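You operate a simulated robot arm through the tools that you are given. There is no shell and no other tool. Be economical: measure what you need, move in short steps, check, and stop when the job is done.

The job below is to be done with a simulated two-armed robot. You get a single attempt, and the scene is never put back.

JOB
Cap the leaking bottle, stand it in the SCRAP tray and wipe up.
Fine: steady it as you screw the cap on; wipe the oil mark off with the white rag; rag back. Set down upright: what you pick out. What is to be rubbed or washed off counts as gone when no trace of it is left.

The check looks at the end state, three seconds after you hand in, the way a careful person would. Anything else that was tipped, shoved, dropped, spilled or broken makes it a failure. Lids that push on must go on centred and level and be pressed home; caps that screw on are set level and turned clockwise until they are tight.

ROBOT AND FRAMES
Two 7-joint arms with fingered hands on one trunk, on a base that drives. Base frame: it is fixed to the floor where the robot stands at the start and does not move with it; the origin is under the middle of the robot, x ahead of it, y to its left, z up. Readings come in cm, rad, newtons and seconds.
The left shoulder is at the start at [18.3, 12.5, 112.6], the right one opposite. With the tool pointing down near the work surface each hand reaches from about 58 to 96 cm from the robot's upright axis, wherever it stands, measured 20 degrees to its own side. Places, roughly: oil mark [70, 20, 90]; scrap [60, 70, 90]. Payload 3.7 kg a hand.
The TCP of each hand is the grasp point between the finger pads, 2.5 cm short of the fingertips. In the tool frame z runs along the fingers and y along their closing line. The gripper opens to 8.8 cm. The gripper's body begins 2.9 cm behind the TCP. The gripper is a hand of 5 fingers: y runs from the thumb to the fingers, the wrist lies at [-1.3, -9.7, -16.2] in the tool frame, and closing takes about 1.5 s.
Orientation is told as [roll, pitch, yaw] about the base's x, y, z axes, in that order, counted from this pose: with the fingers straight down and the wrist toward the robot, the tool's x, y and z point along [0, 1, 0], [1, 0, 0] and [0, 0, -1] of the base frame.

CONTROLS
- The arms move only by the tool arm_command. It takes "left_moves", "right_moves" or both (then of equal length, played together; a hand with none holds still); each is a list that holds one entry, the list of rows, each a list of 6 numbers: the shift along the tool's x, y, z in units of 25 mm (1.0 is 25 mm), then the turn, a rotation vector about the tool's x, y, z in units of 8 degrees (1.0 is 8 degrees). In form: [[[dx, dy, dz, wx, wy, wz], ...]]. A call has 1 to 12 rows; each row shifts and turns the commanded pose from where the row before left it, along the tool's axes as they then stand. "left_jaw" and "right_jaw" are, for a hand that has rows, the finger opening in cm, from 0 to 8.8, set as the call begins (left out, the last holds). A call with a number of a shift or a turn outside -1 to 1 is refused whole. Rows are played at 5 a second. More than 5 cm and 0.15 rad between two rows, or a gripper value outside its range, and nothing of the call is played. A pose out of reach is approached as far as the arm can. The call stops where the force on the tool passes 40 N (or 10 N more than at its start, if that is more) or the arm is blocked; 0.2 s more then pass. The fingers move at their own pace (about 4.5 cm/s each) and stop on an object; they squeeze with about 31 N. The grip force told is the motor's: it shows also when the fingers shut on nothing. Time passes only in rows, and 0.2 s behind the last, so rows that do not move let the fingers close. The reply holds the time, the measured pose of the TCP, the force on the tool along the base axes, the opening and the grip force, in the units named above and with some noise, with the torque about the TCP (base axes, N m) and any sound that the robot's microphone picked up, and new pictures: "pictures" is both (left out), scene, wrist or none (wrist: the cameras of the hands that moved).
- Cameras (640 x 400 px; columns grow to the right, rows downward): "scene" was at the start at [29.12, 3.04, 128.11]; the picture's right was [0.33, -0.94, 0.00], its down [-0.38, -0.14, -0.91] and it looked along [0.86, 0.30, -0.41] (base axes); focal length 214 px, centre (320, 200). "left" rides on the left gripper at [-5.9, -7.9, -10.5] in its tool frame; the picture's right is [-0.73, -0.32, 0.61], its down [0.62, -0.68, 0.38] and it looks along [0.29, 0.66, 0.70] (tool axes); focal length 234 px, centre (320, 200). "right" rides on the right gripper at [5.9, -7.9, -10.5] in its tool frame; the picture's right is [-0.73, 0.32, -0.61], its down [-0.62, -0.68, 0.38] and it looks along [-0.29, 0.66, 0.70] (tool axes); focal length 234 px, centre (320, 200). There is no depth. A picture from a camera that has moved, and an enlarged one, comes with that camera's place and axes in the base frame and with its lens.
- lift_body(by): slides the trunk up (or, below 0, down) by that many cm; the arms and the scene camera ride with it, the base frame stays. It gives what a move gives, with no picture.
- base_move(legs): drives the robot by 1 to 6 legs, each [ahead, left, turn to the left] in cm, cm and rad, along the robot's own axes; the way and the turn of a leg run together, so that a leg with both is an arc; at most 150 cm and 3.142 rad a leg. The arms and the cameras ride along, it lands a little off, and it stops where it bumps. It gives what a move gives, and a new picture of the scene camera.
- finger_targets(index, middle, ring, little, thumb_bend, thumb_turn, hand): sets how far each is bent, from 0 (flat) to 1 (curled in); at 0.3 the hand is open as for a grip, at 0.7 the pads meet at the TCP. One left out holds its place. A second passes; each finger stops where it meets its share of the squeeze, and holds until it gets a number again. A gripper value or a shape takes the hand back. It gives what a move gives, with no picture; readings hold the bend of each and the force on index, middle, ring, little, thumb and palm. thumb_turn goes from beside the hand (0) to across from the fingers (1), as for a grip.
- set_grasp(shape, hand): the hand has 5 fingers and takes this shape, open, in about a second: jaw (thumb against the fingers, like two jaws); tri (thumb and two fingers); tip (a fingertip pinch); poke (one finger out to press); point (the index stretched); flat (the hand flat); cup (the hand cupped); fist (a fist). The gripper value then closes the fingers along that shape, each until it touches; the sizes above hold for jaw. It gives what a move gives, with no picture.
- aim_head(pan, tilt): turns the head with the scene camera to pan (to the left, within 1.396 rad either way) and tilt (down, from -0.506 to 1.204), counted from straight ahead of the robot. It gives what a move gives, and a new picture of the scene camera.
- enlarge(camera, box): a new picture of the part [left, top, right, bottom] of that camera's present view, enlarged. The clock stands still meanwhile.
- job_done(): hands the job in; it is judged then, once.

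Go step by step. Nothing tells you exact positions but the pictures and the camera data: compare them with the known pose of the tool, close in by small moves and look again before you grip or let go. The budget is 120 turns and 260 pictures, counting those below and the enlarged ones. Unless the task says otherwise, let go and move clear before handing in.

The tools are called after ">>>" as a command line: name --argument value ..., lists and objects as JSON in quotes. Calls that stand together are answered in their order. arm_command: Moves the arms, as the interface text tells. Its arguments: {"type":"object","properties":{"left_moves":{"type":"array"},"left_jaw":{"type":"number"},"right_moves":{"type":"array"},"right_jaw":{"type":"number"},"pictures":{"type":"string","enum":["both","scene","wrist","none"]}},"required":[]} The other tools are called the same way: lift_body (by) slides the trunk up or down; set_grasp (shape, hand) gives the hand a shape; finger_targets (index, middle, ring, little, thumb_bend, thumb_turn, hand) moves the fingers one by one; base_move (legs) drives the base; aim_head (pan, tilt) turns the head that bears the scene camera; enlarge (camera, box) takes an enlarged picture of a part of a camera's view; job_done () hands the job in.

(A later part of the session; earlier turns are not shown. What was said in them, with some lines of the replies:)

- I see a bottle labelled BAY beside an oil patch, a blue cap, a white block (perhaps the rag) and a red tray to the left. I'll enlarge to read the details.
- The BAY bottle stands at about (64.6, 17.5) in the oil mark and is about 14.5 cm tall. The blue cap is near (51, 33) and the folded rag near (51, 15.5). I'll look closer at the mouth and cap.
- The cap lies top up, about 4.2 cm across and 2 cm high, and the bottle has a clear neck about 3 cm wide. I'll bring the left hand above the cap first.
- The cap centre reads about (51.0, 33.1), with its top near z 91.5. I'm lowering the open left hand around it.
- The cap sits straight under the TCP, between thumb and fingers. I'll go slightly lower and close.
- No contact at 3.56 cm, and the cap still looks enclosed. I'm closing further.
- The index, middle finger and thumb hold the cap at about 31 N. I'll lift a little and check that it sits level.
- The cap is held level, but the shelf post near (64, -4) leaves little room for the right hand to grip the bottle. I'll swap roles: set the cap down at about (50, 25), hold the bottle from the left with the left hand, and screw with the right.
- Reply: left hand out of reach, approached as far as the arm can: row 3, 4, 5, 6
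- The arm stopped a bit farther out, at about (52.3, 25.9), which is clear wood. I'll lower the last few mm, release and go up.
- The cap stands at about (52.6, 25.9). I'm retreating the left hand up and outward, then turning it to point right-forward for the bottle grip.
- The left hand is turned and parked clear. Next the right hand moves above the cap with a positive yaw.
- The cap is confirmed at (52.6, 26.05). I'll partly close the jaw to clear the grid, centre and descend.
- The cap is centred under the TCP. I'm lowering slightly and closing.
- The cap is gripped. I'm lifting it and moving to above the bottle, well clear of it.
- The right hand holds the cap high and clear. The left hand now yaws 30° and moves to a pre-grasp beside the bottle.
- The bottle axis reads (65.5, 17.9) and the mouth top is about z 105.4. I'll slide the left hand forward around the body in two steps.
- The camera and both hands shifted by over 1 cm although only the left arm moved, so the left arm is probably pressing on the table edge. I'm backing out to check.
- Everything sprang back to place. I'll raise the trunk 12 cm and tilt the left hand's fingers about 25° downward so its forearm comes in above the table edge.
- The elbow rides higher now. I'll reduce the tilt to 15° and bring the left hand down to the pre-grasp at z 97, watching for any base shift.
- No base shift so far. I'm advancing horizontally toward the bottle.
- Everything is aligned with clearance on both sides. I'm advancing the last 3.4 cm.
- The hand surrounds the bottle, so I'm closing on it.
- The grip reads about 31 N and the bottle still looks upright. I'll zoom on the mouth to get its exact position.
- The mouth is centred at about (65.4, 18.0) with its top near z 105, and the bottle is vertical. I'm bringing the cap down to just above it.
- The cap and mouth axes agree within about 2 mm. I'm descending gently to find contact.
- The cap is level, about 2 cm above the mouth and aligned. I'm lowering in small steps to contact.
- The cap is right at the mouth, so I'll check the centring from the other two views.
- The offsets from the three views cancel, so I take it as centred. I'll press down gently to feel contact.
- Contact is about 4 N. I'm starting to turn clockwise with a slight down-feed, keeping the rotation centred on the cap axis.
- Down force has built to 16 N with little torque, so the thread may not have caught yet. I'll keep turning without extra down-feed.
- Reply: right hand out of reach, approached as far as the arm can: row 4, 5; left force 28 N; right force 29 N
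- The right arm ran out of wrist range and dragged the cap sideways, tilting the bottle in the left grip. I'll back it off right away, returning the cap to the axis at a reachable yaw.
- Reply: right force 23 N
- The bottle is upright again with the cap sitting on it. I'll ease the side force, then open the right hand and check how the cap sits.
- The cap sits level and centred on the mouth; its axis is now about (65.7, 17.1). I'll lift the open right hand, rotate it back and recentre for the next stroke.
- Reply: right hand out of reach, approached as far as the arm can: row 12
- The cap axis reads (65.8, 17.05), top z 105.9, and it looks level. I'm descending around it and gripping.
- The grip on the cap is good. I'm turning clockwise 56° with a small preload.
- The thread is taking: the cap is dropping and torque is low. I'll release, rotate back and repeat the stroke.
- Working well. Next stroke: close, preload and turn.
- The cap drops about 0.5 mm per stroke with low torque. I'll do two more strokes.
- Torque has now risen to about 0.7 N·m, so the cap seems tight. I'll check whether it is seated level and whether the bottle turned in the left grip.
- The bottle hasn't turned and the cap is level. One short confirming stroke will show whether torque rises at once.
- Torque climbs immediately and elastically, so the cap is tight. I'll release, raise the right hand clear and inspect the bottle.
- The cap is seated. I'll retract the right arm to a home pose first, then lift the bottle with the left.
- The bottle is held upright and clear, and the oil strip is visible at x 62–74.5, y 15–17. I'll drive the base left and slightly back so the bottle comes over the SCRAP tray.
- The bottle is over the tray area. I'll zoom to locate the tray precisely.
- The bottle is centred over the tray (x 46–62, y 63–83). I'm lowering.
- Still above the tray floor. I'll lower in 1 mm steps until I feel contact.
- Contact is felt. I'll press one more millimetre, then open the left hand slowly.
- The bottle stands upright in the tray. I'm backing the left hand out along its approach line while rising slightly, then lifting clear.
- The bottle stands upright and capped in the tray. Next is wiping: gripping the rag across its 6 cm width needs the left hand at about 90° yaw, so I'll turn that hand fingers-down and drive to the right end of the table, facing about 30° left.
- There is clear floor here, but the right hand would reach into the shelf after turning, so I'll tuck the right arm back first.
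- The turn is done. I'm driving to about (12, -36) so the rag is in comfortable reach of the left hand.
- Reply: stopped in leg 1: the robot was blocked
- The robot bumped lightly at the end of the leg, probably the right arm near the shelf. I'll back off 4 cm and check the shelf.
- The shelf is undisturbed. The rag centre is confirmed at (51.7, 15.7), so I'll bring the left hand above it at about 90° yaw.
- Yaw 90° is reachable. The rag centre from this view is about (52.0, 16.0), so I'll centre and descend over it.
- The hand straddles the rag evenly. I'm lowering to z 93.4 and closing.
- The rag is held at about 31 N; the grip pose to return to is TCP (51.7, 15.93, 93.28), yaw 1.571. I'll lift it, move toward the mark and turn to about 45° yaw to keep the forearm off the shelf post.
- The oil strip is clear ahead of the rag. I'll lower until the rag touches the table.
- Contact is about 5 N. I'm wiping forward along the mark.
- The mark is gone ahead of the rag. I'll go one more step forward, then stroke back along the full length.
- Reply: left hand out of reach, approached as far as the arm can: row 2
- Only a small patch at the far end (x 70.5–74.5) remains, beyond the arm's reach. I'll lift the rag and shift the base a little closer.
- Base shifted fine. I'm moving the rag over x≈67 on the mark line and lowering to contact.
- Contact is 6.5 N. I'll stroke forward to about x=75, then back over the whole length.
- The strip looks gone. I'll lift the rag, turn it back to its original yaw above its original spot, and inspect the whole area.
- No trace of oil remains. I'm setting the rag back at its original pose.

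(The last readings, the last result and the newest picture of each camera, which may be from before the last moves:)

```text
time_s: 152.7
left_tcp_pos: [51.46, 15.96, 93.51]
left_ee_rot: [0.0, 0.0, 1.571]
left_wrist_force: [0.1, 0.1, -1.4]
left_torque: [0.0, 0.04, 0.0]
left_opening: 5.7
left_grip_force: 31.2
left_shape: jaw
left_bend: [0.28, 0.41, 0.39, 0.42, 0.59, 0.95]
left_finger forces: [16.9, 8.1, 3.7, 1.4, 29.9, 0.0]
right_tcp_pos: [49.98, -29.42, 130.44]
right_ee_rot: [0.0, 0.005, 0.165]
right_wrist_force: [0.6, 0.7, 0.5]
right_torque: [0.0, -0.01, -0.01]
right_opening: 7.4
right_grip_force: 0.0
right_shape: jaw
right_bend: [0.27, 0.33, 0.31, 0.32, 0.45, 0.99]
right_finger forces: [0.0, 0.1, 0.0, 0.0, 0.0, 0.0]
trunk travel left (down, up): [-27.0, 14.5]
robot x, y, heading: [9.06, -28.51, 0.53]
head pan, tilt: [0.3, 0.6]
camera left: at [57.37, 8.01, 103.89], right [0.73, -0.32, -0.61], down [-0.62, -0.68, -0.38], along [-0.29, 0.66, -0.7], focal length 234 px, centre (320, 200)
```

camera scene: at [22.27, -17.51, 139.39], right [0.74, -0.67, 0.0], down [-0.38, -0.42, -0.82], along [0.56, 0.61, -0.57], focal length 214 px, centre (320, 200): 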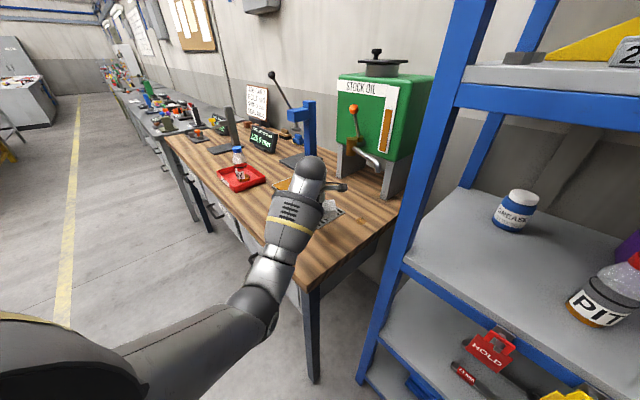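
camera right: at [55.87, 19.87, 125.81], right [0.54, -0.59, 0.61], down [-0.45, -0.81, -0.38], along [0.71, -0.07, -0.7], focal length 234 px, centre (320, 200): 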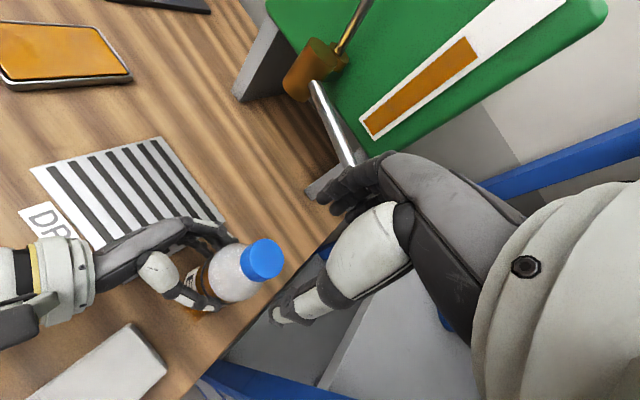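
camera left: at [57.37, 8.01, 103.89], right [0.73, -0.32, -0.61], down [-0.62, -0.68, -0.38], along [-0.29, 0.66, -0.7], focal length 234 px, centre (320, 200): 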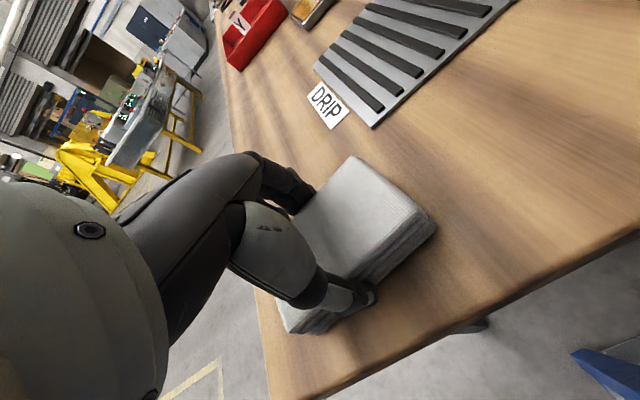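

>>> arm_command --left_moves '[[[-0.08, 0, 0.06, 0, 0, 0], [0, 0, 0.04, 0, 0, 0], [0, 0, 0, 0, 0, 0]]]' --pictures "none"

>>> arm_command --left_moves '[[[0, 0, 0, 0, 0, 0], [0, 0, 0, 0, 0, 0], [0, 0, 0, 0, 0, 0], [0, 0, 0, 0, 0, 0], [0, 0, 0, 0, 0, 0], [0, 0, 0, 0, 0, 0]]]' --left_jaw 8.8 --pictures "wrist"

```text
time_s: 153.5
left_tcp_pos: [51.74, 15.82, 93.06]
left_ee_rot: [-0.001, -0.001, 1.571]
left_wrist_force: [-0.4, -0.5, 1.6]
left_torque: [-0.03, 0.01, -0.01]
left_opening: 5.68
left_grip_force: 30.8
left_shape: jaw
left_bend: [0.28, 0.41, 0.39, 0.42, 0.59, 0.95]
left_finger forces: [16.9, 8.1, 3.7, 1.5, 30.0, 0.0]
right_tcp_pos: [49.98, -29.52, 130.43]
right_ee_rot: [0.0, 0.005, 0.167]
right_wrist_force: [0.2, -0.6, -0.4]
right_torque: [0.0, 0.02, -0.04]
right_opening: 7.41
right_grip_force: 0.0
right_shape: jaw
right_bend: [0.27, 0.33, 0.31, 0.32, 0.45, 0.99]
right_finger forces: [0.0, 0.0, 0.0, 0.0, 0.0, 0.0]
trunk travel left (down, up): [-27.0, 14.5]
robot x, y, heading: [9.19, -28.58, 0.539]
head pan, tilt: [0.3, 0.6]
```

```text
time_s: 154.9
left_tcp_pos: [51.68, 15.94, 93.05]
left_ee_rot: [0.0, -0.001, 1.571]
left_wrist_force: [0.5, 0.3, -0.1]
left_torque: [0.04, 0.01, 0.0]
left_opening: 8.74
left_grip_force: 0.1
left_shape: jaw
left_bend: [0.3, 0.3, 0.3, 0.3, 0.3, 0.98]
left_finger forces: [0.0, 0.0, 0.0, 0.0, 0.1, 0.1]
right_tcp_pos: [49.94, -29.48, 130.41]
right_ee_rot: [0.001, 0.006, 0.167]
right_wrist_force: [0.1, 0.0, 0.6]
right_torque: [-0.01, -0.01, 0.05]
right_opening: 7.36
right_grip_force: 0.1
right_shape: jaw
right_bend: [0.27, 0.33, 0.31, 0.32, 0.45, 0.99]
right_finger forces: [0.1, 0.1, 0.0, 0.0, 0.1, 0.0]
trunk travel left (down, up): [-27.0, 14.5]
robot x, y, heading: [9.36, -28.16, 0.532]
head pan, tilt: [0.3, 0.6]
camera left: at [57.6, 8.04, 103.58], right [0.73, -0.32, -0.61], down [-0.62, -0.68, -0.38], along [-0.29, 0.66, -0.7], focal length 234 px, centre (320, 200)
```

left: 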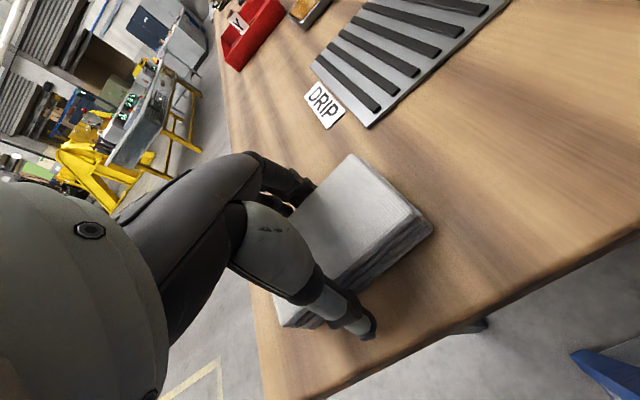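

The rag is released in its place. I'll raise the hand straight up, retreat, and take a final look.

>>> arm_command --left_moves '[[[0, 0, -1, 0, 0, 0], [0, 0, -1, 0, 0, 0], [0, 0, -1, 0, 0, 0], [0, 0, -1, 0, 0, 0], [0, 0, -1, 0, 0, 0], [0, 0, -1, 0, 0, 0], [0, 0, -1, 0, 0, 0], [0, 0, -1, 0, 0, 0], [0.6, -0.2, -0.6, 0, 0, 0.8], [0.6, -0.2, -0.6, 0, 0, 0.8], [0.6, -0.2, -0.6, 0, 0, 0.8]]]' --pictures "wrist"

>>> base_move --legs '[[-30, 0, 0]]'

>>> enlarge --camera "scene" --box '[180, 100, 420, 260]'

```text
time_s: 157.3
left_tcp_pos: [47.65, 16.37, 116.64]
left_ee_rot: [0.0, -0.003, 1.233]
left_wrist_force: [0.6, -1.0, 0.2]
left_torque: [0.02, 0.02, 0.0]
left_opening: 8.73
left_grip_force: 0.1
left_shape: jaw
left_bend: [0.3, 0.3, 0.3, 0.3, 0.3, 0.98]
left_finger forces: [0.0, 0.0, 0.1, 0.0, 0.1, 0.0]
left hand out of reach, approached as far as the arm can: row 10, 11
right_tcp_pos: [50.09, -29.41, 130.45]
right_ee_rot: [0.0, 0.007, 0.165]
right_wrist_force: [-1.0, -0.5, -0.2]
right_torque: [-0.02, 0.0, 0.02]
right_opening: 7.36
right_grip_force: 0.0
right_shape: jaw
right_bend: [0.27, 0.33, 0.31, 0.32, 0.45, 0.99]
right_finger forces: [0.0, 0.0, 0.0, 0.0, 0.1, 0.1]
trunk travel left (down, up): [-27.0, 14.5]
robot x, y, heading: [8.97, -28.42, 0.532]
head pan, tilt: [0.3, 0.6]
camera left: at [50.62, 6.97, 127.19], right [0.58, -0.54, -0.61], down [-0.81, -0.44, -0.39], along [-0.05, 0.72, -0.69], focal length 234 px, centre (320, 200)
```

left: 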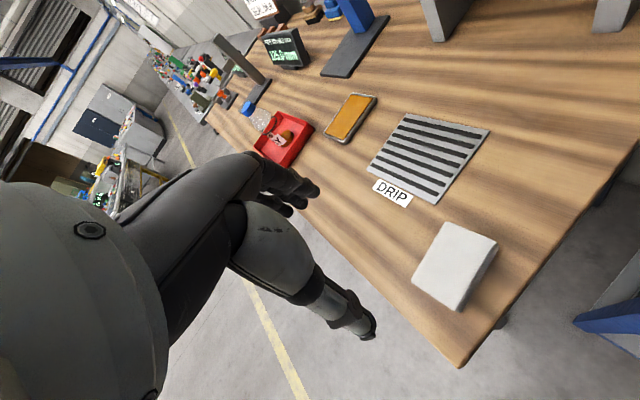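

```text
time_s: 159.3
left_tcp_pos: [22.56, 1.2, 116.84]
left_ee_rot: [-0.001, -0.003, 1.228]
left_wrist_force: [0.1, 0.1, -0.2]
left_torque: [-0.03, 0.02, -0.04]
left_opening: 8.75
left_grip_force: 0.0
left_shape: jaw
left_bend: [0.3, 0.3, 0.3, 0.3, 0.3, 0.98]
left_finger forces: [0.0, 0.0, 0.0, 0.0, 0.1, 0.1]
right_tcp_pos: [24.49, -44.62, 130.41]
right_ee_rot: [0.0, 0.005, 0.16]
right_wrist_force: [-0.9, -0.6, 0.1]
right_torque: [0.0, 0.01, 0.02]
right_opening: 7.4
right_grip_force: 0.1
right_shape: jaw
right_bend: [0.27, 0.33, 0.31, 0.32, 0.45, 0.99]
right_finger forces: [0.0, 0.0, 0.0, 0.0, 0.1, 0.1]
trunk travel left (down, up): [-27.0, 14.5]
robot x, y, heading: [-16.27, -43.2, 0.529]
head pan, tilt: [0.3, 0.6]
camera scene: at [-3.14, -32.57, 139.4], right [0.73, -0.68, 0.0], down [-0.38, -0.41, -0.83], along [0.56, 0.61, -0.56], focal length 214 px, centre (320, 200)
```

scene: 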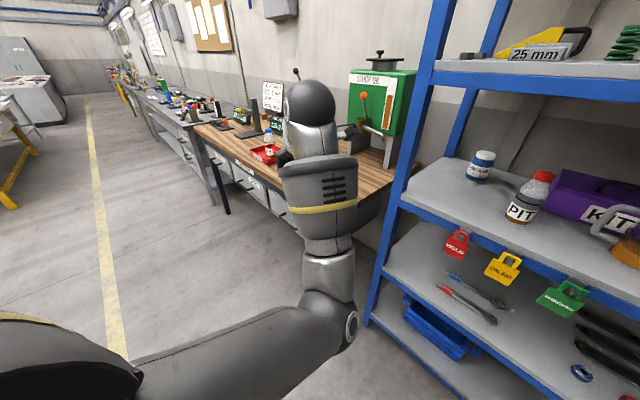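

```text
2.50 times, centred on (300, 180) of scene
camera zoom: at [-3.14, -32.57, 139.4], right [0.73, -0.68, 0.0], down [-0.38, -0.41, -0.83], along [0.56, 0.61, -0.56], focal length 536 px, centre (370, 250)
```

zoom: 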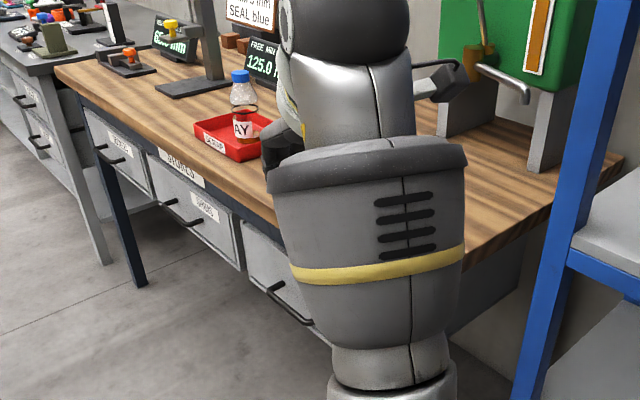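

The final view shows the bottle capped and upright in SCRAP, no oil left on the bench, the rag back in place, and both hands empty and clear. I'm handing in.

>>> job_done

```text
The job is handed in.
```

I handed the job in: the BAY bottle is capped and standing upright in the SCRAP tray, the oil mark is wiped off, and the rag is back.

- **Cap:** I held the bottle with the left hand and screwed with the right. The cap sits level, and I turned it until the torque reached about 0.7 N·m.
- **Tilt:** Partway through, the right arm ran out of range and tilted the bottle in the left grip. I brought it upright again and saw no spill on the bench.
- **Oil mark:** No trace showed in the last pictures of the bench.
- **Rag:** It lies within about 1 cm and 5° of where it started, judged from the pictures.
- **Shelf:** The robot bumped lightly while driving near the shelf. I backed off, and nothing on the shelf had moved.
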